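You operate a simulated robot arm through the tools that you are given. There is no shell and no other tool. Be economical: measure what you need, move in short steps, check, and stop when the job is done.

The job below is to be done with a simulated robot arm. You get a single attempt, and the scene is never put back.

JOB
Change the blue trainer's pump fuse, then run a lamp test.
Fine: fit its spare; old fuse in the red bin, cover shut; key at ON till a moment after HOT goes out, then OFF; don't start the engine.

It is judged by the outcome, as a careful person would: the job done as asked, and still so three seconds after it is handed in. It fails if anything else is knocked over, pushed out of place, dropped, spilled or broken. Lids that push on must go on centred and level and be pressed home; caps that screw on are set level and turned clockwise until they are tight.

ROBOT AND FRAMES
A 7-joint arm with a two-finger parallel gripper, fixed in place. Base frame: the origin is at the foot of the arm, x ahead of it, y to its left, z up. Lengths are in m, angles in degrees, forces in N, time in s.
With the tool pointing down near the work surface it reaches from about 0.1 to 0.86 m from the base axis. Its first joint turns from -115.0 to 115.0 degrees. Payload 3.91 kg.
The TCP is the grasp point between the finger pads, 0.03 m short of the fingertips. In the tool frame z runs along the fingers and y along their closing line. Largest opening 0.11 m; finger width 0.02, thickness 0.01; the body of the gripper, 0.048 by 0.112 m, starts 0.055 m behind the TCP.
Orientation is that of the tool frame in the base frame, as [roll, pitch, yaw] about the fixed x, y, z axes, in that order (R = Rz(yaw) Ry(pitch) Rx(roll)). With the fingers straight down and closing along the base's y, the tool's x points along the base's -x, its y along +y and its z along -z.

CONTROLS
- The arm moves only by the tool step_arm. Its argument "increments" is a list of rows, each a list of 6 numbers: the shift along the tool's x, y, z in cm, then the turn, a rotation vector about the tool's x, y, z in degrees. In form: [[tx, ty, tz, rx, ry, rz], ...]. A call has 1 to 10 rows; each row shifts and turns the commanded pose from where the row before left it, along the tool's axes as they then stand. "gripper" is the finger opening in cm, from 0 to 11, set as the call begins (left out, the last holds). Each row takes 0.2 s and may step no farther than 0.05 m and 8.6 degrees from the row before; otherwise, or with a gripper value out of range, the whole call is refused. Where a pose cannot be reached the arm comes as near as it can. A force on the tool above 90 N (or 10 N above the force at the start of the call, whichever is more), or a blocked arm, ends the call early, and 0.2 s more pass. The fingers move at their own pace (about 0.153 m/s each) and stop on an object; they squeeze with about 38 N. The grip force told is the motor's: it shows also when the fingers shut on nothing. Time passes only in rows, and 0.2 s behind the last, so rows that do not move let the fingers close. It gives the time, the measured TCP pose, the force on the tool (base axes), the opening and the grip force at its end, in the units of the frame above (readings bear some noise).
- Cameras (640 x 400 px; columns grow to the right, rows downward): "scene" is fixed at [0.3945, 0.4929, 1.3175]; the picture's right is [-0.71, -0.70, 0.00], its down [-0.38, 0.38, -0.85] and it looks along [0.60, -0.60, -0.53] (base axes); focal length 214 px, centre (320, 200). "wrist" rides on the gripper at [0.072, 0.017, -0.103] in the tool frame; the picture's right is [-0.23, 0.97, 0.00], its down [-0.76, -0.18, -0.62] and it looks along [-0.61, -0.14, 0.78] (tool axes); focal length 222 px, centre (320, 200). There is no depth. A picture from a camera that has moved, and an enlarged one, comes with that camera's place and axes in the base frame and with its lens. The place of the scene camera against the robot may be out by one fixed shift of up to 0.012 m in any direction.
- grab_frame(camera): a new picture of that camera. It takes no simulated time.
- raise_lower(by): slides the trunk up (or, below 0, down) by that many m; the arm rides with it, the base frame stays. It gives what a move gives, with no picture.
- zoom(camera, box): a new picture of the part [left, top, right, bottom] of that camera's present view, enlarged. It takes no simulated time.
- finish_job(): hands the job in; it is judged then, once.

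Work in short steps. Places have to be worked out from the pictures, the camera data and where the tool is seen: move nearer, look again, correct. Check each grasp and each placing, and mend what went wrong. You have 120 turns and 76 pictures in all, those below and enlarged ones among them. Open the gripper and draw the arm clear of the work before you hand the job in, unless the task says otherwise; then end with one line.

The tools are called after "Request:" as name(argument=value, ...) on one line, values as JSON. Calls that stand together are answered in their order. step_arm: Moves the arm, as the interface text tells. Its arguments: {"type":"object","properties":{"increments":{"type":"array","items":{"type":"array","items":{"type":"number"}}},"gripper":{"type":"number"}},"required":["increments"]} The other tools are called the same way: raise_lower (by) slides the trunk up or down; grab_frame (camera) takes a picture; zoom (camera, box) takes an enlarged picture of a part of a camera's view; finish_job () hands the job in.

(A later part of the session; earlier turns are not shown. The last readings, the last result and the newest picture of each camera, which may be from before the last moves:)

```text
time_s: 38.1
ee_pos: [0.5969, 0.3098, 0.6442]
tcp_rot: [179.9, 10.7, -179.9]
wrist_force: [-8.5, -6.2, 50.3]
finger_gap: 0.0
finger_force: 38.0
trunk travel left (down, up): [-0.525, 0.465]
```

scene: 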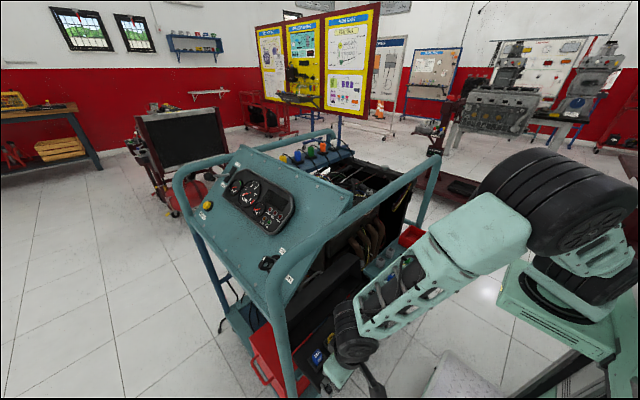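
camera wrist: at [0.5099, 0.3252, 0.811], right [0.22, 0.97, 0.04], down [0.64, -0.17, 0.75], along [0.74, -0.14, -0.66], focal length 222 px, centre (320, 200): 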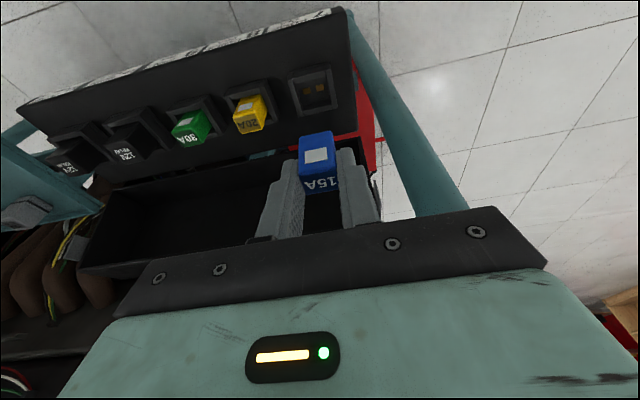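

Solid at 50 N: seated. Rise and retreat to study the cover.

Request:
step_arm(increments=[[-0.5, 0, -2.9, 0, 0, 0], [-0.5, 0, -2.9, 0, 0, 0], [1.5, -2, -3.0, 0, 0, 0], [1.5, -2, -3.0, 0, 0, 0], [1.5, -3, -3.0, 0, 0, 0], [1.5, -3, -3.0, 0, 0, 0]])

Request:
grab_frame(camera="wrist")

Request:
zoom(camera="scene", box=[240, 230, 420, 390])

```text
time_s: 39.5
ee_pos: [0.5156, 0.2073, 0.8061]
tcp_rot: [-179.7, 10.5, -179.9]
wrist_force: [0.1, -0.4, -0.2]
finger_gap: 0.0
finger_force: 38.0
trunk travel left (down, up): [-0.525, 0.465]
```

```text
36 pictures are left
camera wrist: at [0.4248, 0.2254, 0.8945], right [0.22, 0.97, 0.04], down [0.64, -0.17, 0.75], along [0.74, -0.14, -0.66], focal length 222 px, centre (320, 200)
```

wrist: 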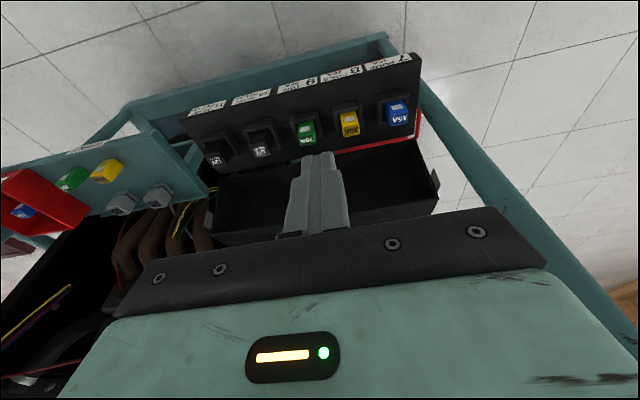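

```text
2.50 times, centred on (330, 310) of scene
camera zoom: at [0.3945, 0.4929, 1.3175], right [-0.71, -0.7, 0.0], down [-0.38, 0.38, -0.85], along [0.6, -0.6, -0.53], focal length 536 px, centre (295, -75)
```

zoom: 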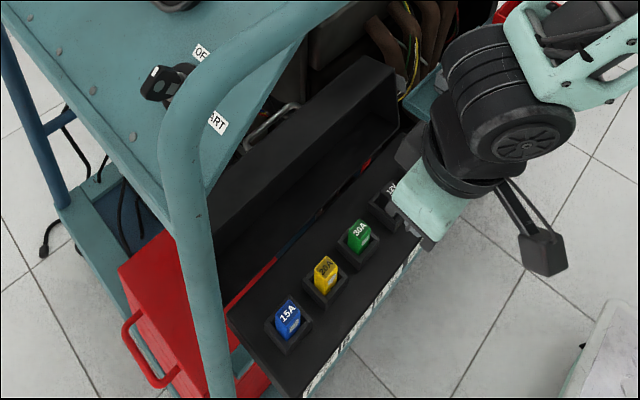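

Request:
zoom(camera="wrist", box=[180, 90, 460, 265])

Request:
zoom(camera="scene", box=[290, 240, 380, 330])

```text
2.29 times, centred on (320, 178) of wrist
camera zoom: at [0.4248, 0.2254, 0.8945], right [0.22, 0.97, 0.04], down [0.64, -0.17, 0.75], along [0.74, -0.14, -0.66], focal length 508 px, centre (320, 251)
```

zoom: 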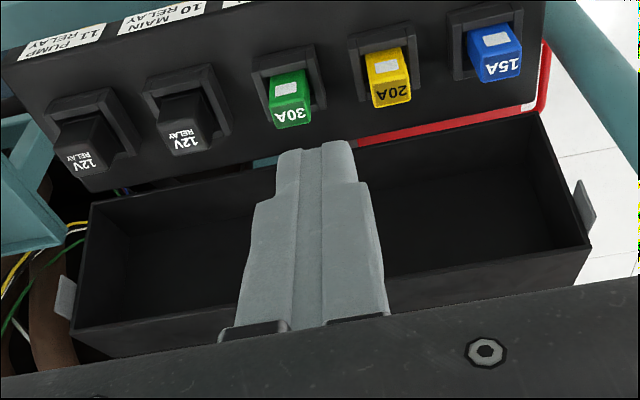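

```text
4.44 times, centred on (335, 285) of scene
camera zoom: at [0.3945, 0.4929, 1.3175], right [-0.71, -0.7, 0.0], down [-0.38, 0.38, -0.85], along [0.6, -0.6, -0.53], focal length 953 px, centre (253, -178)
```

zoom: 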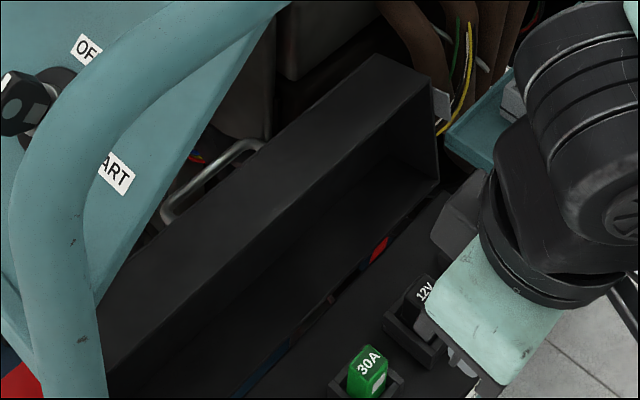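

The cover stands open ~105°, hinged at about x=0.67, with its free edge near (0.70, z 0.685) and small ears at both ends. I'll go closer to inspect the −y ear.

Request:
step_arm(increments=[[-1.2, -4.2, 0.2, 0, 0, 0], [-1.2, -4.2, 0.2, 0, 0, 0], [-1.2, -4.2, 0.2, 0, 0, 0], [-1.2, -4.2, 0.2, 0, 0, 0], [0, 0, 0, 0, 0, 0]])

Request:
zoom(camera="wrist", box=[190, 80, 450, 242])

```text
time_s: 40.7
ee_pos: [0.5646, 0.0431, 0.8071]
tcp_rot: [-179.7, 10.5, -180.0]
wrist_force: [0.1, -0.5, 1.4]
finger_gap: 0.0001
finger_force: 37.8
trunk travel left (down, up): [-0.525, 0.465]
```

```text
2.46 times, centred on (320, 161) of wrist
camera zoom: at [0.4738, 0.0599, 0.8949], right [0.22, 0.97, 0.04], down [0.64, -0.17, 0.75], along [0.74, -0.14, -0.66], focal length 547 px, centre (320, 296)
```

zoom: 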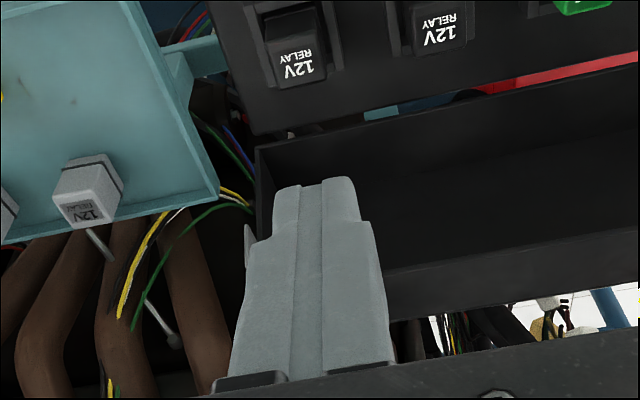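

Request:
step_arm(increments=[[0, 4.0, 0, 0, 0, 0], [0, 0, 0, 0, 0, 0]])

Request:
zoom(camera="wrist", box=[210, 110, 340, 230])

```text
time_s: 41.3
ee_pos: [0.5627, 0.0838, 0.8074]
tcp_rot: [-179.7, 10.4, -179.8]
wrist_force: [-0.5, 0.1, 0.4]
finger_gap: 0.0
finger_force: 37.8
trunk travel left (down, up): [-0.525, 0.465]
```

```text
3.33 times, centred on (275, 170) of wrist
camera zoom: at [0.473, 0.1007, 0.8953], right [0.22, 0.97, 0.04], down [0.64, -0.17, 0.75], along [0.74, -0.14, -0.66], focal length 740 px, centre (470, 300)
```

zoom: 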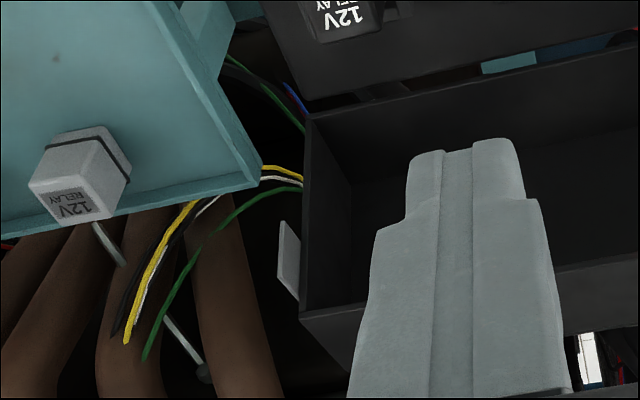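

Behind the cover there's a chrome bar centred along it, likely the cover's handle. Zoom in on it, and pull the arm out of the way later for the dash.

Request:
zoom(camera="scene", box=[270, 250, 340, 300])

Request:
grab_frame(camera="wrist")

```text
8.00 times, centred on (305, 275) of scene
camera zoom: at [0.3945, 0.4929, 1.3175], right [-0.71, -0.7, 0.0], down [-0.38, 0.38, -0.85], along [0.6, -0.6, -0.53], focal length 1716 px, centre (440, -400)
```

zoom: 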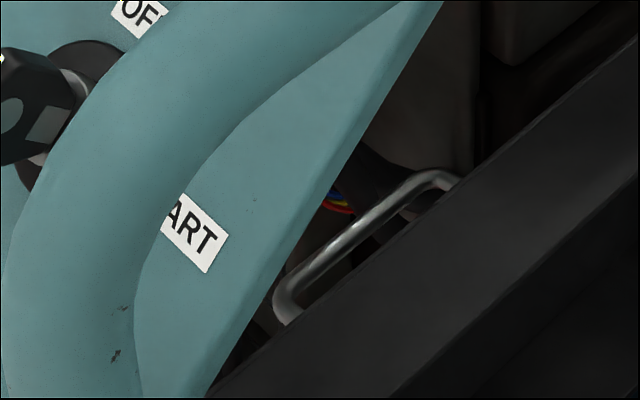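

```text
29 pictures are left
camera wrist: at [0.473, 0.1007, 0.8953], right [0.22, 0.97, 0.04], down [0.64, -0.17, 0.75], along [0.74, -0.14, -0.66], focal length 222 px, centre (320, 200)
```

wrist: 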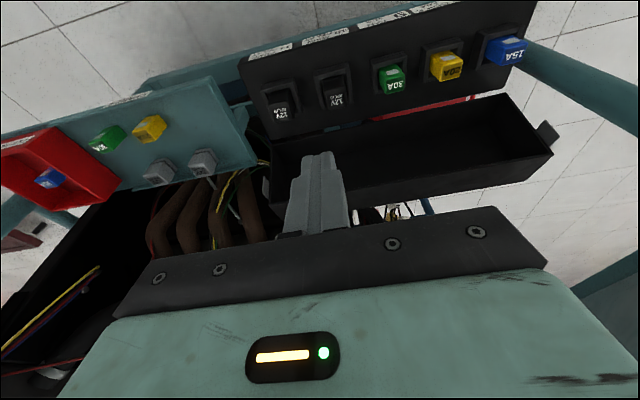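

The handle belongs to the cover. I plan to push the cover's back panel over from behind at y≈0.06 with the closed fingertips. First check the forearm's clearance to the overhead tube.

Request:
step_arm(increments=[[-2.0, -1.0, 2.0, 0, 0, 0], [-2.0, -1.0, 2.0, 0, 0, 0], [-2.0, 0, 0.4, 0, 0, 0], [-2.0, 0, 0.4, 0, 0, 0]])

Request:
grab_frame(camera="scene")

```text
time_s: 42.3
ee_pos: [0.6303, 0.0623, 0.7733]
tcp_rot: [-179.5, 9.5, -179.0]
wrist_force: [-0.7, -0.2, -0.1]
finger_gap: 0.0
finger_force: 37.7
trunk travel left (down, up): [-0.525, 0.465]
```

```text
28 pictures are left
```

scene: 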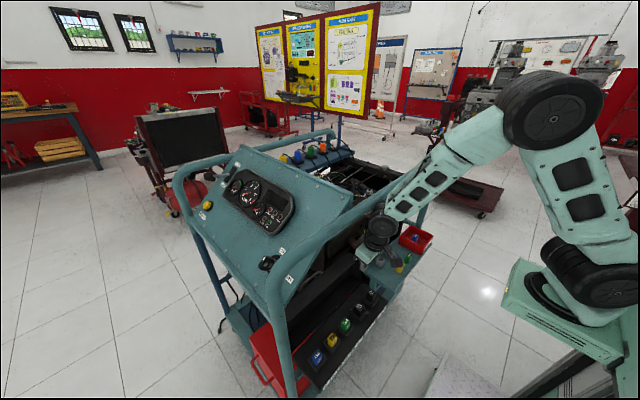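

The pose falls short, and the forearm is very near the tube — possibly touching. Back off at once.

Request:
step_arm(increments=[[3.0, 0, 0, 0, 0, 0], [3.0, 0, 0, 0, 0, 0], [2.5, 4, -1, 0, 0, 0], [1.0, 4, -3, 0, 0, 0], [1.0, 4, -3, 0, 0, 0], [1.0, 3, -4, 0, 0, 0]])

```text
refused: row 4 steps farther than a row can; nothing moved
```

Request:
step_arm(increments=[[3.0, 0, 0, 0, 0, 0], [3.0, 0, 0, 0, 0, 0], [2.5, 4, -1, 0, 0, 0], [1.0, 3.5, -3, 0, 0, 0], [1.0, 3.5, -3, 0, 0, 0], [1.0, 2.5, -4, 0, 0, 0]])

Request:
zoom(camera="scene", box=[160, 120, 640, 400])

```text
time_s: 43.7
ee_pos: [0.5142, 0.1973, 0.8626]
tcp_rot: [-179.7, 10.6, 180.0]
wrist_force: [0.6, -0.3, 0.3]
finger_gap: 0.0
finger_force: 37.9
trunk travel left (down, up): [-0.525, 0.465]
```

```text
1.33 times, centred on (400, 260) of scene
camera zoom: at [0.3945, 0.4929, 1.3175], right [-0.71, -0.7, 0.0], down [-0.38, 0.38, -0.85], along [0.6, -0.6, -0.53], focal length 286 px, centre (213, 120)
```

zoom: 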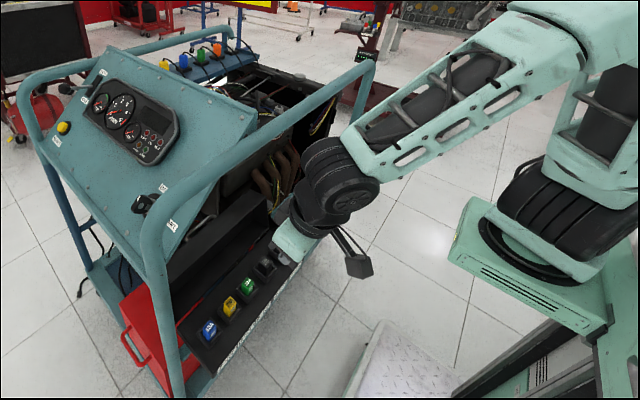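

Trainer undisturbed. The elbow rides high at this trunk height, so I'll lower the trunk in stages while raising the tool, to flatten the forearm below the tube.

Request:
raise_lower(by=-0.13)

Request:
step_arm(increments=[[-0.78, 0, -4.25, 0, 0, 0], [-0.78, 0, -4.25, 0, 0, 0], [-0.78, 0, -4.25, 0, 0, 0]])

Request:
raise_lower(by=-0.13)

Request:
step_arm(increments=[[-0.78, 0, -4.25, 0, 0, 0], [-0.78, 0, -4.25, 0, 0, 0], [-0.78, 0, -4.25, 0, 0, 0]])

Request:
grab_frame(camera="scene")

```text
time_s: 45.3
ee_pos: [0.5154, 0.1984, 0.732]
tcp_rot: [-179.8, 10.5, -179.9]
wrist_force: [-0.6, -0.1, -1.2]
finger_gap: 0.0
finger_force: 37.4
trunk travel left (down, up): [-0.395, 0.595]
```

```text
time_s: 46.1
ee_pos: [0.5148, 0.1973, 0.8625]
tcp_rot: [-179.7, 10.5, -179.9]
wrist_force: [-0.5, -0.1, 0.9]
finger_gap: 0.0001
finger_force: 37.4
trunk travel left (down, up): [-0.395, 0.595]
```

```text
time_s: 47.7
ee_pos: [0.5151, 0.1975, 0.7319]
tcp_rot: [-179.7, 10.5, -179.8]
wrist_force: [0.2, 0.1, 0.0]
finger_gap: 0.0
finger_force: 37.4
trunk travel left (down, up): [-0.265, 0.725]
```

```text
time_s: 48.5
ee_pos: [0.514, 0.199, 0.8604]
tcp_rot: [-179.7, 10.5, -179.8]
wrist_force: [-0.1, -0.2, -0.2]
finger_gap: 0.0
finger_force: 37.5
trunk travel left (down, up): [-0.265, 0.725]
```

```text
26 pictures are left
```

scene: 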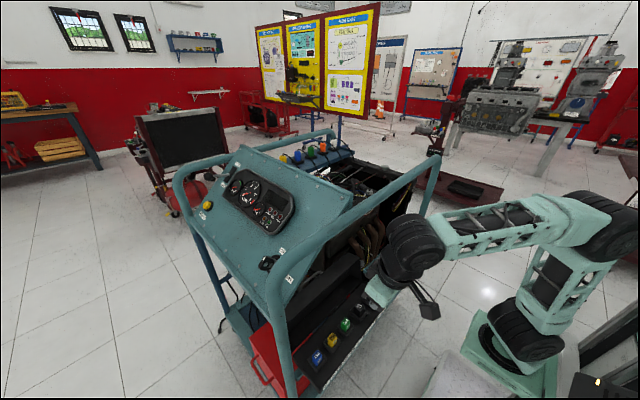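

Much flatter. One more stage of lowering, then move in over the plate at z≈0.76.

Request:
raise_lower(by=-0.13)

Request:
step_arm(increments=[[-0.2, -2, -1.5, 0, 0, 0], [-1.5, -3.5, -0.5, 0, 0, 0], [-2.5, -3.5, 0, 0, 0, 0], [-2.5, -3.5, 0, 0, 0, 0], [-2.5, -1, 0, 0, 0, 0]])

Request:
grab_frame(camera="scene")

```text
time_s: 50.0
ee_pos: [0.514, 0.1994, 0.7307]
tcp_rot: [-179.7, 10.4, -180.0]
wrist_force: [-1.2, 0.1, 0.4]
finger_gap: 0.0
finger_force: 37.9
trunk travel left (down, up): [-0.135, 0.855]
```

```text
time_s: 51.2
ee_pos: [0.6009, 0.0634, 0.7678]
tcp_rot: [-179.7, 10.4, -179.8]
wrist_force: [-0.3, -0.6, 0.2]
finger_gap: 0.0001
finger_force: 37.8
trunk travel left (down, up): [-0.135, 0.855]
```

```text
25 pictures are left
```

scene: 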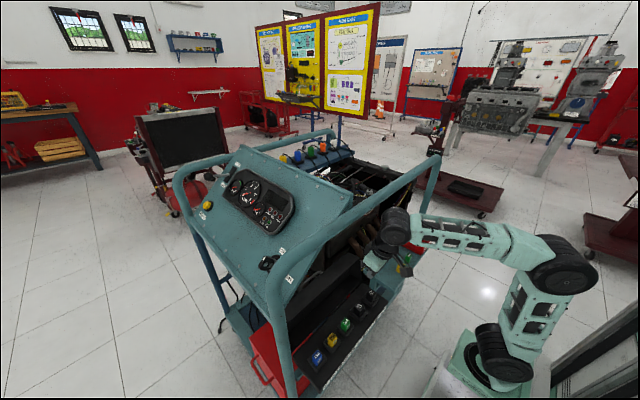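

The forearm is now well below the tube. Move in over the cover to x≈0.80 at z≈0.76.

Request:
step_arm(increments=[[-3.9, 0, 0.85, 0, 0, 0], [-3.9, 0, 0.85, 0, 0, 0], [-3.9, 0, 0.85, 0, 0, 0], [-3.9, 0, 0.85, 0, 0, 0], [-3.9, 0, 0.85, 0, 0, 0], [0, 0, 0, 0, 0, 0]])

Request:
zoom(camera="scene", box=[260, 160, 460, 330])

```text
time_s: 52.2
ee_pos: [0.6108, 0.0617, 0.7664]
tcp_rot: [-177.4, 2.9, -169.9]
wrist_force: [-0.8, -0.2, 0.3]
finger_gap: 0.0
finger_force: 37.9
trunk travel left (down, up): [-0.135, 0.855]
stopped in row 4: the arm was blocked; the commanded pose is now the measured one
```

```text
2.35 times, centred on (360, 245) of scene
camera zoom: at [0.3945, 0.4929, 1.3175], right [-0.71, -0.7, 0.0], down [-0.38, 0.38, -0.85], along [0.6, -0.6, -0.53], focal length 505 px, centre (226, 94)
```

zoom: 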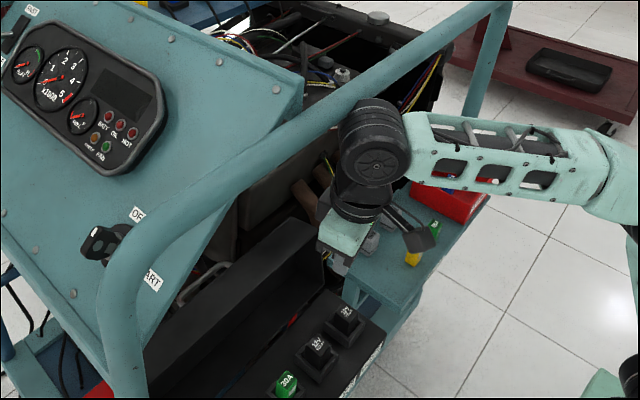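

The wrist bulb touched the tube there (so the tube's underside is nearer z≈0.98). Back off, restore orientation and lean the hand more (~30°) to pass underneath.

Request:
step_arm(increments=[[2.5, 0, 0, 0, 0, 0], [2.5, 0, 0, 0, 0, 0], [1, 2, 0, -2.6, 0, 5], [0, 2, 0, 0, 0, 5], [0, 0, 0, 0, -7, 0], [0, 0, 0, 0, -7, 0], [0, 0, 0, 0, -7, 0], [0, 0, 0, 0, -6, 0], [0, 0, 0, 0, 0, 0]])

Request:
zoom(camera="scene", box=[160, 120, 640, 400])

```text
time_s: 52.5
ee_pos: [0.5814, 0.2533, 0.7003]
tcp_rot: [-169.6, -5.9, -160.0]
wrist_force: [-2.8, 5.9, -8.4]
finger_gap: 0.0001
finger_force: 37.9
trunk travel left (down, up): [-0.135, 0.855]
stopped in row 1: the arm was blocked; the commanded pose is now the measured one
```

```text
1.33 times, centred on (400, 260) of scene
camera zoom: at [0.3945, 0.4929, 1.3175], right [-0.71, -0.7, 0.0], down [-0.38, 0.38, -0.85], along [0.6, -0.6, -0.53], focal length 286 px, centre (213, 120)
```

zoom: 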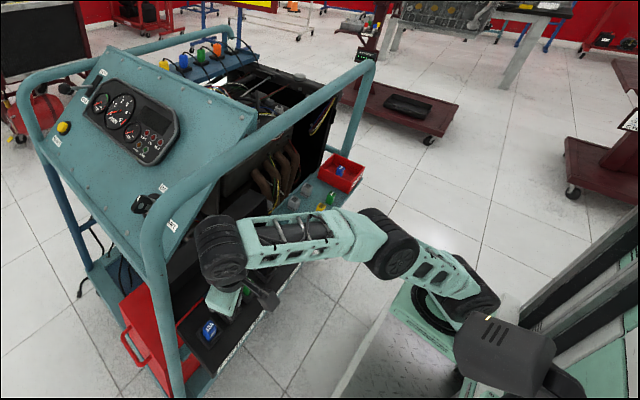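

The arm sprang out of contact and now sits at (0.58, 0.25, 0.70). Rise gently straight up first, then look for damage.

Request:
step_arm(increments=[[0, 0, -1.5, 0, 0, 0], [0, 0, -2, 0, 0, 0], [0.5, 0, -2, 0, 0, 0]])

Request:
grab_frame(camera="wrist")

```text
time_s: 52.9
ee_pos: [0.5346, 0.3768, 0.7622]
tcp_rot: [-177.1, 3.1, -158.1]
wrist_force: [-0.5, -3.8, 6.1]
finger_gap: 0.0001
finger_force: 37.7
trunk travel left (down, up): [-0.135, 0.855]
stopped in row 1: the arm was blocked; the commanded pose is now the measured one
```

```text
22 pictures are left
camera wrist: at [0.4539, 0.3685, 0.8608], right [-0.15, 0.99, -0.04], down [0.73, 0.14, 0.67], along [0.67, 0.07, -0.74], focal length 222 px, centre (320, 200)
```

wrist: 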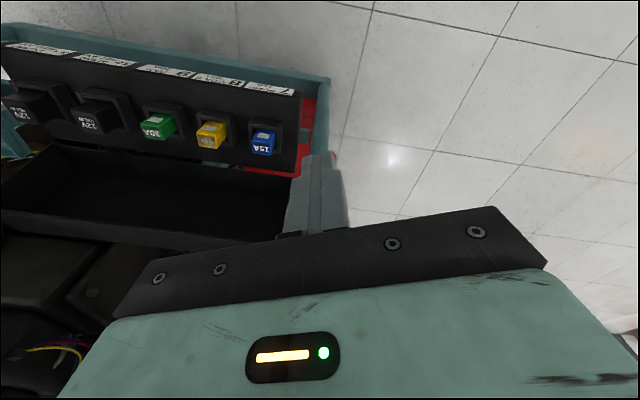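

The arm was still swinging. Let it settle with no commanded motion.

Request:
step_arm(increments=[[0, 0, 0, 0, 0, 0], [0, 0, 0, 0, 0, 0]])

```text
time_s: 53.2
ee_pos: [0.5564, 0.3453, 0.761]
tcp_rot: [-176.9, 2.7, -159.7]
wrist_force: [-0.1, -0.2, 0.3]
finger_gap: 0.0
finger_force: 37.2
trunk travel left (down, up): [-0.135, 0.855]
stopped in row 1: the arm was blocked; the commanded pose is now the measured one
```

Request:
step_arm(increments=[[0.5, 0, 0, 0, 0, 0], [0, 0, 0, 0, 0, 0], [0, 0, 0, 0, 0, 0]])

Request:
zoom(camera="scene", box=[160, 120, 640, 400])

```text
time_s: 54.0
ee_pos: [0.5519, 0.3417, 0.7602]
tcp_rot: [-176.8, 2.6, -159.8]
wrist_force: [0.3, 0.2, 0.2]
finger_gap: 0.0
finger_force: 37.7
trunk travel left (down, up): [-0.135, 0.855]
```

```text
1.33 times, centred on (400, 260) of scene
camera zoom: at [0.3945, 0.4929, 1.3175], right [-0.71, -0.7, 0.0], down [-0.38, 0.38, -0.85], along [0.6, -0.6, -0.53], focal length 286 px, centre (213, 120)
```

zoom: 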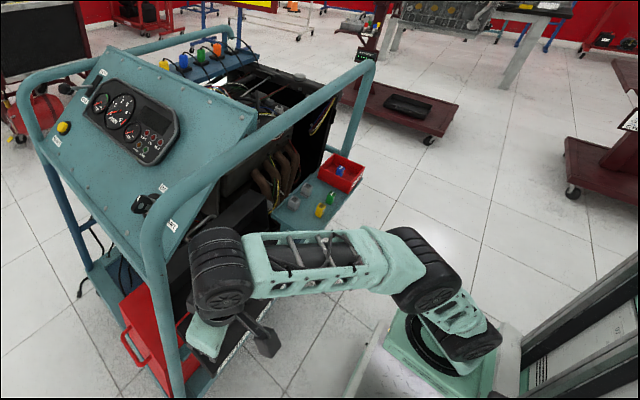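

Settled, everything still in place. Square the tool up again while backing off a little.

Request:
step_arm(increments=[[1.2, 0, 0, -1, 0, 6.7], [1.2, -1, 0, -1, 0, 6.7], [1.2, -2, 0, -1.2, 0, 6.6], [0, -3, 0, 0, 0, 0], [0, -3, 0, 0, 0, 0], [0, 0, 0, 0, 0, 0]])

Request:
step_arm(increments=[[0, 0, 0, 0, -7, 0], [0, 0, 0, 0, -7, 0], [0, 0, 0, 0, -7, 0], [0, 0, 0, 0, -7, 0], [0, 0, 0, 0, 0, 0]])

```text
time_s: 55.4
ee_pos: [0.5223, 0.2426, 0.7578]
tcp_rot: [179.1, 3.2, -179.9]
wrist_force: [0.7, 0.7, -0.3]
finger_gap: 0.0002
finger_force: 38.1
trunk travel left (down, up): [-0.135, 0.855]
```

```text
time_s: 56.6
ee_pos: [0.5231, 0.2432, 0.7573]
tcp_rot: [178.7, 31.1, 179.6]
wrist_force: [-0.4, -0.3, -1.2]
finger_gap: 0.0003
finger_force: 37.8
trunk travel left (down, up): [-0.135, 0.855]
```

The 31° lean works now. Move to (0.58, 0.05, 0.737), staged before the cover.

Request:
step_arm(increments=[[-0.82, -3.85, 0.96, 0, 0, 0], [-0.82, -3.85, 0.96, 0, 0, 0], [-0.82, -3.85, 0.96, 0, 0, 0], [-0.82, -3.85, 0.96, 0, 0, 0], [-0.82, -3.85, 0.96, 0, 0, 0], [0, 0, 0, 0, 0, 0]])

Request:
step_arm(increments=[[-1.71, 0, 1.03, 0, 0, 0], [-1.71, 0, 1.03, 0, 0, 0], [-1.71, 0, 1.03, 0, 0, 0], [0, 0, 0, 0, 0, 0]])

Request:
zoom(camera="scene", box=[260, 160, 460, 330])

```text
time_s: 58.0
ee_pos: [0.5843, 0.0518, 0.7335]
tcp_rot: [178.8, 31.1, 179.6]
wrist_force: [-0.3, 0.0, 0.1]
finger_gap: 0.0002
finger_force: 37.2
trunk travel left (down, up): [-0.135, 0.855]
```

```text
time_s: 59.0
ee_pos: [0.6447, 0.0521, 0.7344]
tcp_rot: [178.8, 31.1, 179.6]
wrist_force: [0.1, 0.3, 0.3]
finger_gap: 0.0002
finger_force: 37.9
trunk travel left (down, up): [-0.135, 0.855]
```

```text
2.35 times, centred on (360, 245) of scene
camera zoom: at [0.3945, 0.4929, 1.3175], right [-0.71, -0.7, 0.0], down [-0.38, 0.38, -0.85], along [0.6, -0.6, -0.53], focal length 505 px, centre (226, 94)
```

zoom: 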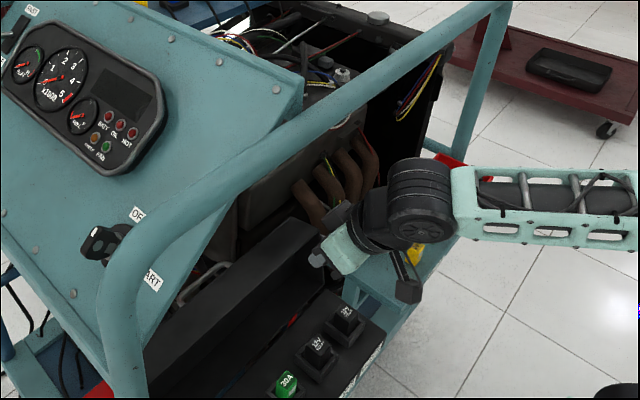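

Clear of the tube with good tracking. Advance over the cover to x≈0.777.

Request:
step_arm(increments=[[-1.88, 0, 1.14, 0, 0, 0], [-1.88, 0, 1.14, 0, 0, 0], [-1.88, 0, 1.14, 0, 0, 0], [0, 0, 0, 0, 0, 0]])

Request:
step_arm(increments=[[-1.88, 0, 1.14, 0, 0, 0], [-1.88, 0, 1.14, 0, 0, 0], [-1.88, 0, 1.14, 0, 0, 0], [0, 0, 0, 0, 0, 0]])

Request:
grab_frame(camera="scene")

```text
time_s: 60.0
ee_pos: [0.7087, 0.0532, 0.7328]
tcp_rot: [178.8, 31.1, 179.6]
wrist_force: [-0.3, 0.3, -0.6]
finger_gap: 0.0
finger_force: 37.5
trunk travel left (down, up): [-0.135, 0.855]
```

```text
time_s: 61.0
ee_pos: [0.772, 0.0522, 0.7342]
tcp_rot: [178.9, 30.8, 179.6]
wrist_force: [-40.2, -5.5, 2.6]
finger_gap: 0.0002
finger_force: 37.9
trunk travel left (down, up): [-0.135, 0.855]
```

```text
19 pictures are left
```

scene: 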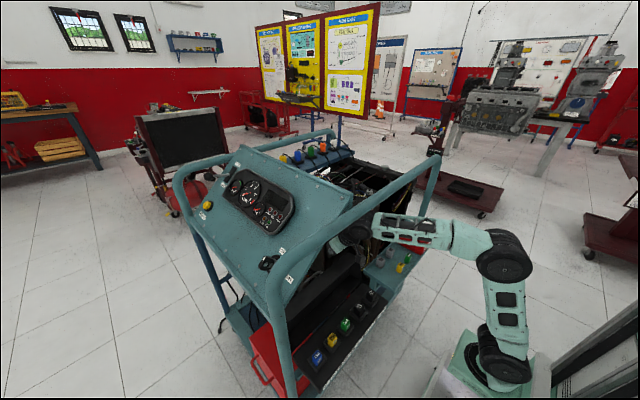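

A 40 N push back in x: the fingertips have met the engine behind. Back off a centimetre and look closely.

Request:
step_arm(increments=[[0.7, 0, -0.42, 0, 0, 0], [0, 0, 0, 0, 0, 0]])

Request:
zoom(camera="scene", box=[280, 190, 420, 310])

Request:
grab_frame(camera="wrist")

```text
time_s: 61.6
ee_pos: [0.7683, 0.0533, 0.7346]
tcp_rot: [178.8, 31.2, 179.6]
wrist_force: [-0.1, -0.2, -0.6]
finger_gap: 0.0001
finger_force: 37.8
trunk travel left (down, up): [-0.135, 0.855]
```

```text
3.33 times, centred on (350, 250) of scene
camera zoom: at [0.3945, 0.4929, 1.3175], right [-0.71, -0.7, 0.0], down [-0.38, 0.38, -0.85], along [0.6, -0.6, -0.53], focal length 715 px, centre (220, 33)
```

zoom: 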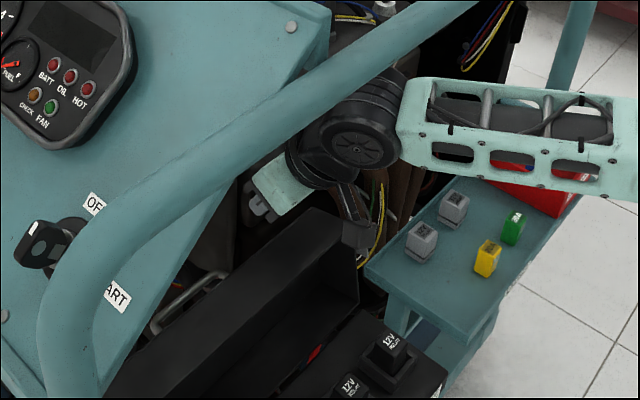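

```text
17 pictures are left
camera wrist: at [0.6522, 0.0684, 0.7855], right [0.19, 0.97, 0.13], down [0.33, -0.19, 0.92], along [0.92, -0.13, -0.36], focal length 222 px, centre (320, 200)
```

wrist: 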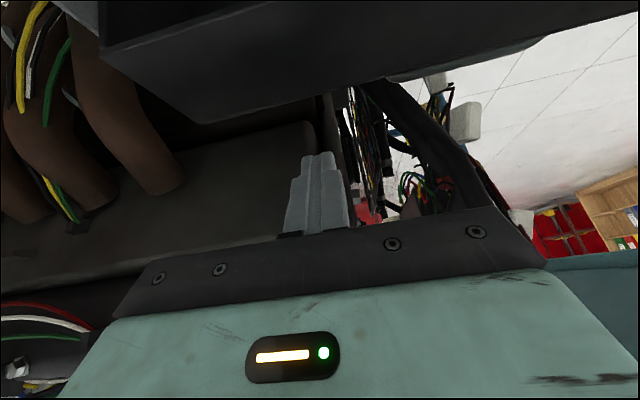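

The engine block ends at about y≈0.05; at y≈0.093 it's open behind the cover, and the handle starts at y≈0.12. Shift there and descend behind the cover.

Request:
step_arm(increments=[[0, 2, 0, 0, 0, 0], [0, 2, 0, 0, 0, 0], [-0.4, 0, 0.25, 0, 0, 0], [0.77, 0, 1.28, 0, 0, 0], [0.77, 0, 1.28, 0, 0, 0], [0.77, 0, 1.28, 0, 0, 0], [0, 0, 0, 0, 0, 0]])

```text
time_s: 63.2
ee_pos: [0.7703, 0.0944, 0.691]
tcp_rot: [178.7, 31.2, 179.6]
wrist_force: [-0.2, 0.3, -0.1]
finger_gap: 0.0
finger_force: 37.9
trunk travel left (down, up): [-0.135, 0.855]
```

No contact; tips are behind the panel. Pull gently toward −x.

Request:
step_arm(increments=[[0.86, 0, -0.52, 0, 0, 0], [0.86, 0, -0.52, 0, 0, 0], [0.86, 0, -0.52, 0, 0, 0], [0.86, 0, -0.52, 0, 0, 0], [0, 0, 0, 0, 0, 0]])

Request:
zoom(camera="scene", box=[260, 210, 400, 330])

```text
time_s: 64.4
ee_pos: [0.734, 0.0929, 0.7011]
tcp_rot: [178.2, 32.6, 179.2]
wrist_force: [28.1, -8.2, 67.1]
finger_gap: 0.0
finger_force: 37.9
trunk travel left (down, up): [-0.135, 0.855]
```

```text
3.33 times, centred on (330, 270) of scene
camera zoom: at [0.3945, 0.4929, 1.3175], right [-0.71, -0.7, 0.0], down [-0.38, 0.38, -0.85], along [0.6, -0.6, -0.53], focal length 715 px, centre (287, -33)
```

zoom: 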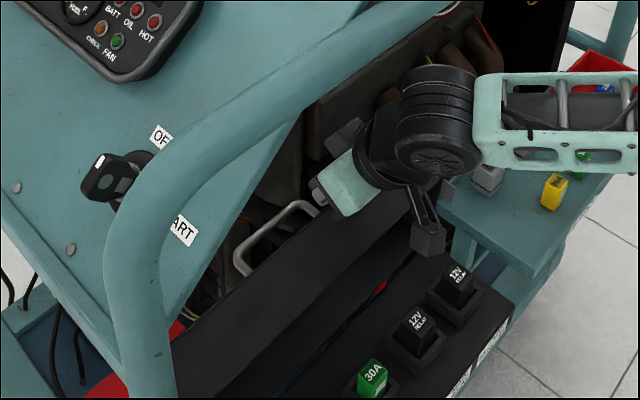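

The cover is turning, but its edge presses up under the hand (67 N). Rise 1.5 cm, then follow the arc: back and up.

Request:
step_arm(increments=[[-0.39, 0, -0.64, 0, 0, 0], [-0.39, 0, -0.64, 0, 0, 0], [0.55, 0, -0.95, 0, 0, 0], [0.55, 0, -0.95, 0, 0, 0], [0, 0, 0, 0, 0, 0]])

```text
time_s: 65.6
ee_pos: [0.7102, 0.093, 0.7133]
tcp_rot: [178.9, 30.9, 179.7]
wrist_force: [0.0, 0.1, -0.5]
finger_gap: 0.0001
finger_force: 37.9
trunk travel left (down, up): [-0.135, 0.855]
```

Request:
zoom(camera="scene", box=[260, 210, 400, 330])

```text
3.33 times, centred on (330, 270) of scene
camera zoom: at [0.3945, 0.4929, 1.3175], right [-0.71, -0.7, 0.0], down [-0.38, 0.38, -0.85], along [0.6, -0.6, -0.53], focal length 715 px, centre (287, -33)
```

zoom: 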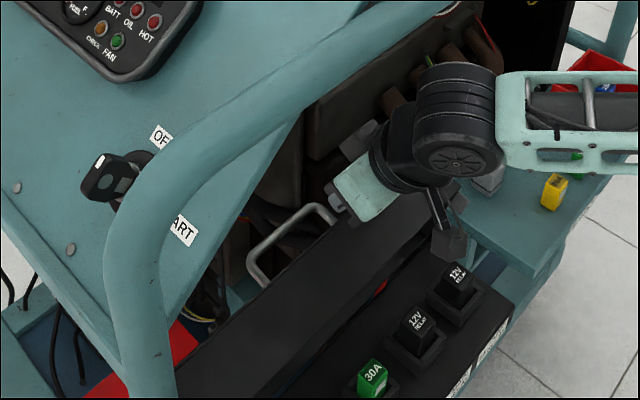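

The cover follows and stays put. Continue pushing −x with slight rise.

Request:
step_arm(increments=[[0.75, 0, -0.69, 0, 0, 0], [0.75, 0, -0.69, 0, 0, 0], [0.86, 0, -0.52, 0, 0, 0], [0.86, 0, -0.52, 0, 0, 0], [0, 0, 0, 0, 0, 0]])

Request:
zoom(camera="scene", box=[260, 210, 400, 330])

```text
time_s: 66.8
ee_pos: [0.672, 0.0918, 0.7194]
tcp_rot: [178.8, 31.1, 179.7]
wrist_force: [-0.2, -0.4, 1.0]
finger_gap: 0.0
finger_force: 37.9
trunk travel left (down, up): [-0.135, 0.855]
```

```text
3.33 times, centred on (330, 270) of scene
camera zoom: at [0.3945, 0.4929, 1.3175], right [-0.71, -0.7, 0.0], down [-0.38, 0.38, -0.85], along [0.6, -0.6, -0.53], focal length 715 px, centre (287, -33)
```

zoom: 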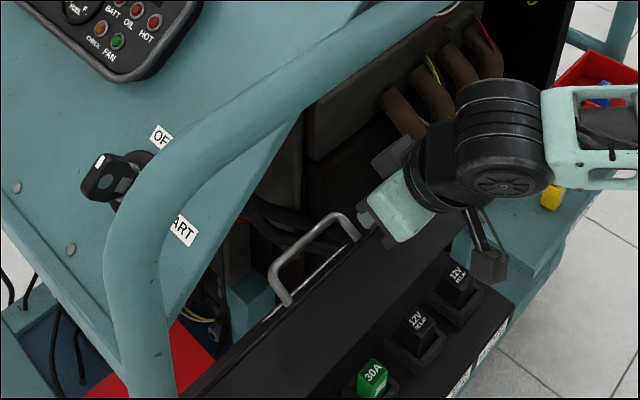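

Progressing well. Continue the same way.

Request:
step_arm(increments=[[0.86, 0, -0.52, 0, 0, 0], [0.86, 0, -0.52, 0, 0, 0], [0.86, 0, -0.52, 0, 0, 0], [0.86, 0, -0.52, 0, 0, 0], [0, 0, 0, 0, 0, 0]])

Request:
zoom(camera="scene", box=[260, 230, 420, 390])

```text
time_s: 68.0
ee_pos: [0.6325, 0.0909, 0.7199]
tcp_rot: [178.8, 31.1, 179.7]
wrist_force: [1.3, 0.0, 1.3]
finger_gap: 0.0
finger_force: 37.2
trunk travel left (down, up): [-0.135, 0.855]
```

```text
2.50 times, centred on (340, 310) of scene
camera zoom: at [0.3945, 0.4929, 1.3175], right [-0.71, -0.7, 0.0], down [-0.38, 0.38, -0.85], along [0.6, -0.6, -0.53], focal length 536 px, centre (270, -75)
```

zoom: 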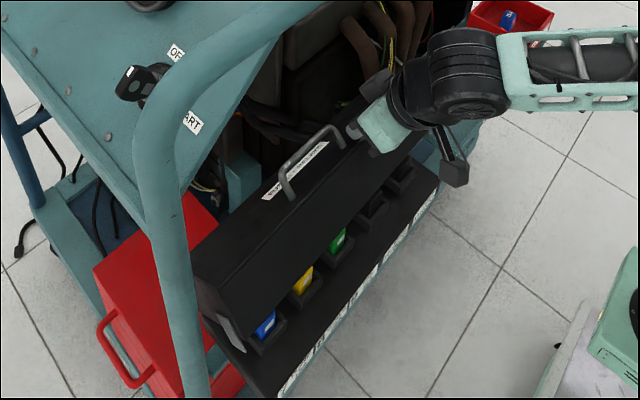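

The cover is over more than half way. Continue −x and slightly down.

Request:
step_arm(increments=[[0.86, 0, -0.52, 0, 0, 0], [0.86, 0, -0.52, 0, 0, 0], [0.96, 0, -0.35, 0, 0, 0], [0.96, 0, -0.35, 0, 0, 0], [0, 0, 0, 0, 0, 0]])

Request:
zoom(camera="scene", box=[260, 230, 420, 390])

```text
time_s: 69.2
ee_pos: [0.5909, 0.0911, 0.7155]
tcp_rot: [179.0, 31.1, 179.6]
wrist_force: [0.1, -0.8, 0.0]
finger_gap: 0.0
finger_force: 37.7
trunk travel left (down, up): [-0.135, 0.855]
```

```text
2.50 times, centred on (340, 310) of scene
camera zoom: at [0.3945, 0.4929, 1.3175], right [-0.71, -0.7, 0.0], down [-0.38, 0.38, -0.85], along [0.6, -0.6, -0.53], focal length 536 px, centre (270, -75)
```

zoom: 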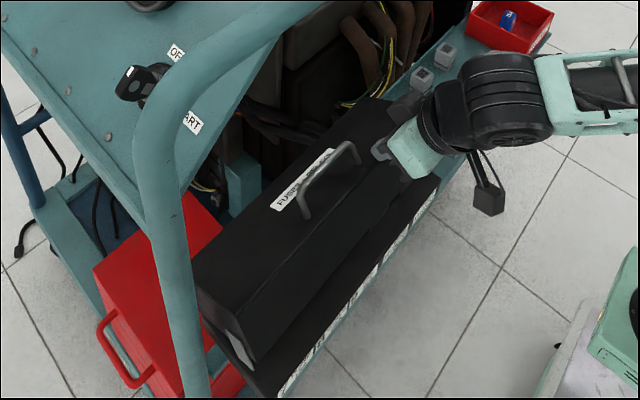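

Nearly shut. Now raise, go to the cover's middle (y≈0.167) and straighten up to press down on the handle.

Request:
step_arm(increments=[[-0.5, 0, -1.8, 0, 0, 0], [0.3, 2.53, -1.8, 0, 0, 0], [0.3, 2.53, -1.8, 0, 0, 0], [0.3, 2.53, 0, 0, 0, 0], [0, 0, 0, 0, 7, 0], [0, 0, 0, 0, 7, 0], [0, 0, 0, 0, 7, 0], [0, 0, 0, 0, 0, 0]])

Request:
grab_frame(camera="wrist")

```text
time_s: 71.0
ee_pos: [0.5595, 0.1662, 0.7616]
tcp_rot: [179.0, 10.0, -180.0]
wrist_force: [0.8, -0.3, -0.1]
finger_gap: 0.0002
finger_force: 37.8
trunk travel left (down, up): [-0.135, 0.855]
```

```text
11 pictures are left
camera wrist: at [0.4705, 0.1818, 0.85], right [0.22, 0.97, 0.06], down [0.64, -0.19, 0.74], along [0.73, -0.13, -0.67], focal length 222 px, centre (320, 200)
```

wrist: 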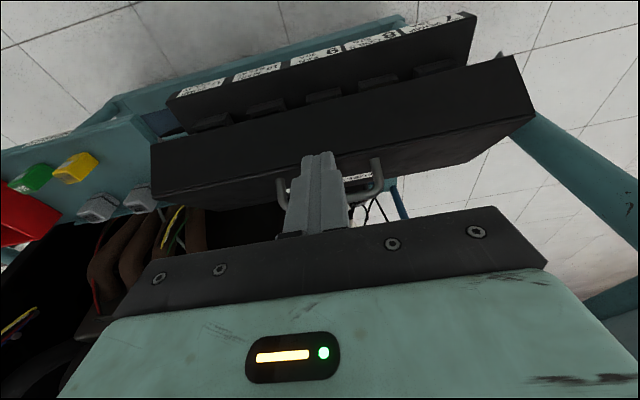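

The cover is held by hinge friction about 30° open, handle bar at about (0.62, z 0.70). I'll lean a bit again for tube clearance, go over the bar and push along the closing arc.

Request:
step_arm(increments=[[0, 0, 0, 0, -7, 0], [0, 0, 0, 0, -7, 0], [-1.69, 0, 1.54, 0, 0, 0], [-1.69, 0, 1.54, 0, 0, 0], [0, 0, 0, 0, 0, 0]])

Request:
step_arm(increments=[[0.7, 0, 1.0, 0, 0, 0], [1.3, 0, 0.8, 0, 0, 0], [1.36, 0, 0.6, 0, 0, 0], [1.36, 0, 0.6, 0, 0, 0], [0, 0, 0, 0, 0, 0]])

```text
time_s: 72.2
ee_pos: [0.6041, 0.167, 0.746]
tcp_rot: [178.9, 24.1, 179.6]
wrist_force: [-0.4, -1.0, 0.4]
finger_gap: 0.0
finger_force: 37.8
trunk travel left (down, up): [-0.135, 0.855]
```

```text
time_s: 73.4
ee_pos: [0.5725, 0.1678, 0.6995]
tcp_rot: [178.9, 24.1, 179.7]
wrist_force: [0.1, 0.3, 0.7]
finger_gap: 0.0
finger_force: 37.8
trunk travel left (down, up): [-0.135, 0.855]
```

No resistance so far (low friction hinge). Continue pressing down.

Request:
step_arm(increments=[[0.33, 0, 0.73, 0, 0, 0], [0.33, 0, 0.73, 0, 0, 0], [0.2, 0, 0.46, 0, 0, 0], [0.2, 0, 0.46, 0, 0, 0], [0, 0, 0, 0, 0, 0]])

```text
time_s: 74.2
ee_pos: [0.567, 0.171, 0.6914]
tcp_rot: [178.6, 24.8, -179.9]
wrist_force: [-25.3, -10.0, 29.8]
finger_gap: 0.0
finger_force: 37.8
trunk travel left (down, up): [-0.135, 0.855]
stopped in row 3: the force on the tool passed its limit (the readings are from after the stop); the commanded pose is now the measured one
```

Request:
zoom(camera="scene", box=[250, 250, 410, 390])

```text
2.86 times, centred on (330, 320) of scene
camera zoom: at [0.3945, 0.4929, 1.3175], right [-0.71, -0.7, 0.0], down [-0.38, 0.38, -0.85], along [0.6, -0.6, -0.53], focal length 613 px, centre (291, -143)
```

zoom: 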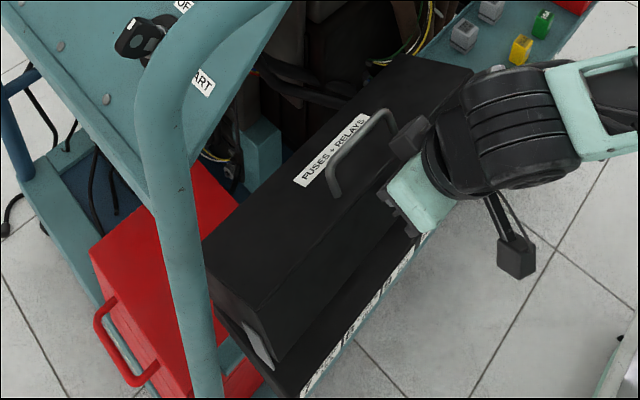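

The tip slipped in front of the cover's free wall rather than on top. Rise, shift to y≈0.095 and farther back (x≈0.61), and press down on the top panel from above.

Request:
step_arm(increments=[[-1.22, 0, -2.74, 0, 0, 0], [-1.22, 0, -2.74, 0, 0, 0], [-1.97, -3.8, 0.87, 0, 0, 0], [-1.97, -3.8, 0.87, 0, 0, 0], [0, 0, 0, 0, 0, 0]])

Request:
step_arm(increments=[[0.61, 0, 1.37, 0, 0, 0], [0.61, 0, 1.37, 0, 0, 0], [0.88, 0, 1.25, 0, 0, 0], [0.88, 0, 1.25, 0, 0, 0], [0, 0, 0, 0, 0, 0]])

```text
time_s: 75.4
ee_pos: [0.6136, 0.0922, 0.7458]
tcp_rot: [178.7, 24.5, 179.8]
wrist_force: [-1.0, -0.2, 0.0]
finger_gap: 0.0
finger_force: 38.1
trunk travel left (down, up): [-0.135, 0.855]
```

```text
time_s: 76.6
ee_pos: [0.6093, 0.0943, 0.6866]
tcp_rot: [178.7, 24.5, 179.9]
wrist_force: [-0.2, 0.7, -0.1]
finger_gap: 0.0
finger_force: 37.7
trunk travel left (down, up): [-0.135, 0.855]
```

Request:
step_arm(increments=[[0.4, 0, 0.6, 0, 0, 0], [0.4, 0, 0.6, 0, 0, 0], [0.4, 0, 0.6, 0, 0, 0], [0, 0, 0, 0, 0, 0]])

Request:
zoom(camera="scene", box=[250, 250, 410, 390])

```text
time_s: 77.6
ee_pos: [0.6046, 0.0959, 0.665]
tcp_rot: [178.7, 24.4, 179.9]
wrist_force: [0.2, -1.6, 0.9]
finger_gap: 0.0
finger_force: 37.6
trunk travel left (down, up): [-0.135, 0.855]
```

```text
2.86 times, centred on (330, 320) of scene
camera zoom: at [0.3945, 0.4929, 1.3175], right [-0.71, -0.7, 0.0], down [-0.38, 0.38, -0.85], along [0.6, -0.6, -0.53], focal length 613 px, centre (291, -143)
```

zoom: 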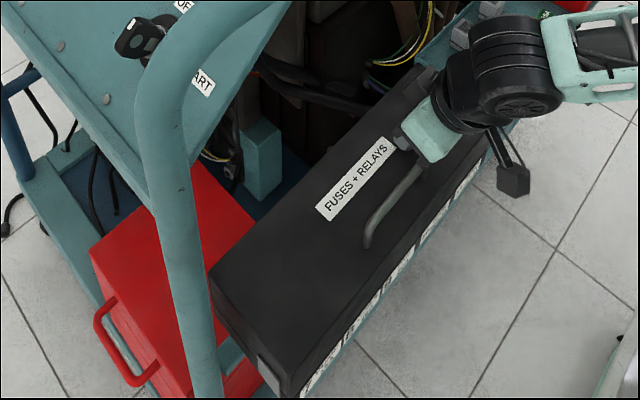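

It's down (label "FUSES + RELAYS" on top). Press until firm resistance.

Request:
step_arm(increments=[[0.16, 0, 0.37, 0, 0, 0], [0.16, 0, 0.37, 0, 0, 0], [0.16, 0, 0.37, 0, 0, 0], [0, 0, 0, 0, 0, 0]])

```text
time_s: 78.7
ee_pos: [0.6043, 0.0947, 0.6626]
tcp_rot: [178.2, 25.7, 179.6]
wrist_force: [-13.5, -7.0, 33.0]
finger_gap: 0.0004
finger_force: 37.8
trunk travel left (down, up): [-0.135, 0.855]
stopped in row 4: the force on the tool passed its limit (the readings are from after the stop); the commanded pose is now the measured one
```

Firm (over 90 N). Now press near the two ends too so both side latches seat: first the +y end.

Request:
step_arm(increments=[[-1.22, 0, -2.74, 0, 0, 0], [-1.22, 0, -2.74, 0, 0, 0], [0.35, 4.5, -0.15, 0, 0, 0], [0.35, 4.5, -0.15, 0, 0, 0], [0.35, 4.5, -0.15, 0, 0, 0], [0.35, 4.0, -0.15, 0, 0, 0], [1.22, 0, 2.4, 0, 0, 0], [0.8, 0, 1.8, 0, 0, 0], [0, 0, 0, 0, 0, 0]])

Request:
step_arm(increments=[[0.16, 0, 0.37, 0, 0, 0], [0.16, 0, 0.37, 0, 0, 0], [0.16, 0, 0.37, 0, 0, 0], [0.16, 0, 0.37, 0, 0, 0]])

```text
time_s: 80.7
ee_pos: [0.5857, 0.2682, 0.6754]
tcp_rot: [178.4, 25.3, 179.8]
wrist_force: [0.9, 0.8, -1.0]
finger_gap: 0.0
finger_force: 37.3
trunk travel left (down, up): [-0.135, 0.855]
```

```text
time_s: 81.7
ee_pos: [0.5875, 0.2703, 0.662]
tcp_rot: [178.2, 25.5, 179.7]
wrist_force: [-3.9, -4.0, 14.9]
finger_gap: 0.0
finger_force: 37.7
trunk travel left (down, up): [-0.135, 0.855]
```

Request:
step_arm(increments=[[0.1, 0, 0.25, 0, 0, 0], [0.1, 0, 0.25, 0, 0, 0], [0, 0, 0, 0, 0, 0]])

Request:
step_arm(increments=[[-1.22, 0, -2.74, 0, 0, 0], [-1.22, 0, -2.74, 0, 0, 0], [1.5, 0, -3, 0, 0, 0], [1.5, 0, -3, 0, 0, 0], [0, 0, 0, 0, 0, 0]])

Request:
zoom(camera="wrist", box=[110, 40, 530, 260])

```text
time_s: 82.5
ee_pos: [0.5856, 0.269, 0.6617]
tcp_rot: [177.9, 25.9, 179.7]
wrist_force: [-18.0, -16.5, 61.4]
finger_gap: 0.0
finger_force: 38.1
trunk travel left (down, up): [-0.135, 0.855]
```

```text
time_s: 83.7
ee_pos: [0.5331, 0.2669, 0.7569]
tcp_rot: [178.4, 25.2, 179.8]
wrist_force: [-0.3, -0.5, -0.2]
finger_gap: 0.0001
finger_force: 37.6
trunk travel left (down, up): [-0.135, 0.855]
```

```text
1.52 times, centred on (320, 150) of wrist
camera zoom: at [0.4227, 0.2825, 0.8193], right [0.2, 0.97, 0.12], down [0.42, -0.2, 0.88], along [0.88, -0.12, -0.45], focal length 338 px, centre (320, 276)
```

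zoom: 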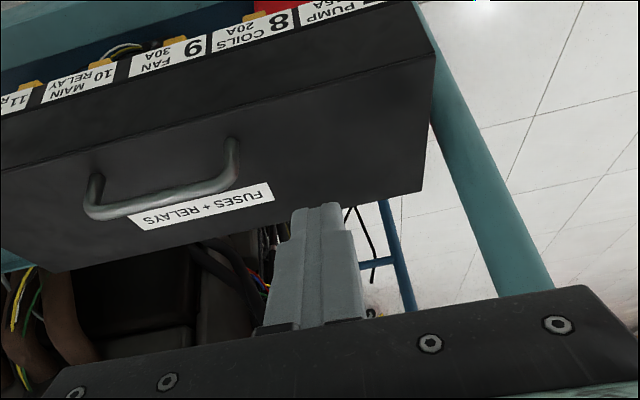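

The cover is shut level. Next the key: I place its bow at about (0.748, 0.337, 0.904), on a panel facing +y/up at ~45°, broad faces ±x, OFF at 12 o'clock and START at 3 o'clock. I'll raise the trunk to come at it from above the tube.

Request:
raise_lower(by=0.5)

Request:
step_arm(increments=[[0, 0, 0, 0, 6, 0], [0, 0, 0, 0, 6, 0], [0, 0, 0, 0, 6, 0], [0, 0, 0, 0, 7, 0], [0, 0, 0, 0, 0, 8.5], [0, 0, 0, 0, 0, 8.5], [0, 0, 0, 0, 0, 8.5], [0, 0, 0, 0, 0, 8.5], [0, 0, 0, 0, 0, 8.5], [0, 0, 0, 0, 0, 0]])

```text
refused: 0.5 is not a number from -0.4 to 0.4
```

```text
time_s: 85.9
ee_pos: [0.5328, 0.2662, 0.7567]
tcp_rot: [178.7, -0.8, 138.0]
wrist_force: [-0.2, 0.2, -0.1]
finger_gap: 0.0001
finger_force: 38.2
trunk travel left (down, up): [-0.135, 0.855]
```

Request:
raise_lower(by=0.4)

Request:
step_arm(increments=[[0, 0, -1, 0, 0, 8.0], [0, 0, -1, 0, 0, 8.0], [0, 0, -1, 0, 0, 8.0], [0, 0, -1, 0, 0, 8.0], [0, 0, -1, 0, 0, 8.0], [0, 0, -1, 0, 0, 8.0], [0, 0, 0, 0, 0, 0]], gripper=4)

```text
time_s: 89.7
ee_pos: [0.5331, 0.2666, 1.1574]
tcp_rot: [178.8, -0.9, 138.0]
wrist_force: [0.4, -0.8, -0.4]
finger_gap: 0.0
finger_force: 37.6
trunk travel left (down, up): [-0.535, 0.455]
```

```text
time_s: 91.3
ee_pos: [0.5343, 0.2653, 1.2164]
tcp_rot: [179.7, -1.5, 89.9]
wrist_force: [0.5, 0.5, -0.1]
finger_gap: 0.0399
finger_force: 0.0
trunk travel left (down, up): [-0.535, 0.455]
```

Yaw is right. Go over the tube at z≈1.2 to in front of the dash, then lean 44°.

Request:
step_arm(increments=[[3.3, 3.5, 0, 0, 0, 0], [3.3, 3.5, 0, 0, 0, 0], [3.3, 3.5, 0, 0, 0, 0], [3.3, 3.5, 0, 0, 0, 0], [3.3, 3.5, 0, 0, 0, 0], [3.3, 3.9, 0, 0, 0, 0], [0, 0, 0, 0, 0, 0]])

Request:
step_arm(increments=[[0, 0, 0, 0, -7.4, 0], [0, 0, 0, 0, -7.4, 0], [0, 0, 0, 0, -7.4, 0], [0, 0, 0, 0, -7.4, 0], [0, 0, 0, 0, -7.4, 0], [0, 0, 0, 0, -7.0, 0], [0, 0, 0, 0, 0, 0]])

Request:
grab_frame(camera="wrist")

```text
refused: row 6 steps farther than a row can; nothing moved
```

```text
time_s: 92.9
ee_pos: [0.5299, 0.2353, 1.2142]
tcp_rot: [177.6, 16.6, 89.4]
wrist_force: [0.3, 0.2, -0.2]
finger_gap: 0.04
finger_force: 0.1
out of reach, approached as far as the arm can: row 2, 3, 4, 5, 6
trunk travel left (down, up): [-0.535, 0.455]
```

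```text
7 pictures are left
camera wrist: at [0.542, 0.3361, 1.2938], right [0.97, -0.21, 0.1], down [-0.21, -0.55, 0.81], along [-0.12, -0.81, -0.58], focal length 222 px, centre (320, 200)
```

wrist: 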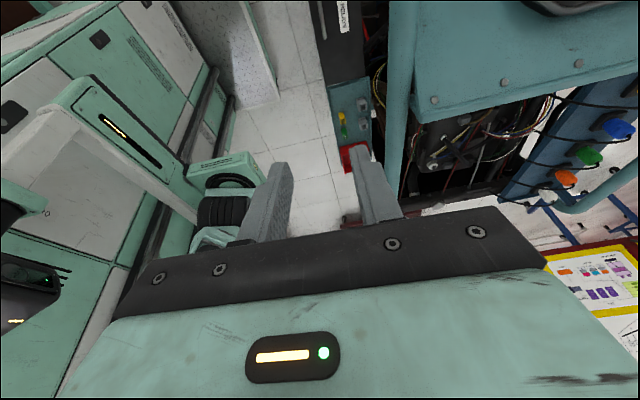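

That batch went out of order. Undo the lean, then translate.

Request:
step_arm(increments=[[0, 0, 0, 0, 7.4, 0], [0, 0, 0, 0, 7.4, 0], [0, 0, 0, 0, 7.4, 0], [0, 0, 0, 0, 7.4, 0], [0, 0, 0, 0, 7.4, 0], [0, 0, 0, 0, 7.0, 0], [0, 0, 0, 0, 0, 0]])

Request:
step_arm(increments=[[3.3, 3.4, 0, 0, 0, 0], [3.3, 3.4, 0, 0, 0, 0], [3.3, 3.4, 0, 0, 0, 0], [3.3, 3.4, 0, 0, 0, 0], [3.3, 3.4, 0, 0, 0, 0], [3.3, 3.4, 0, 0, 0, 0], [0, 0, 0, 0, 0, 0]])

```text
time_s: 94.5
ee_pos: [0.5287, 0.236, 1.2145]
tcp_rot: [177.4, -27.4, 91.5]
wrist_force: [0.5, -0.6, -0.5]
finger_gap: 0.04
finger_force: 0.2
trunk travel left (down, up): [-0.535, 0.455]
```

```text
time_s: 96.1
ee_pos: [0.6431, 0.3442, 1.2406]
tcp_rot: [177.5, -27.4, 91.3]
wrist_force: [-0.4, 0.4, -1.1]
finger_gap: 0.0399
finger_force: 0.0
out of reach, approached as far as the arm can: row 4, 5, 6
trunk travel left (down, up): [-0.535, 0.455]
```

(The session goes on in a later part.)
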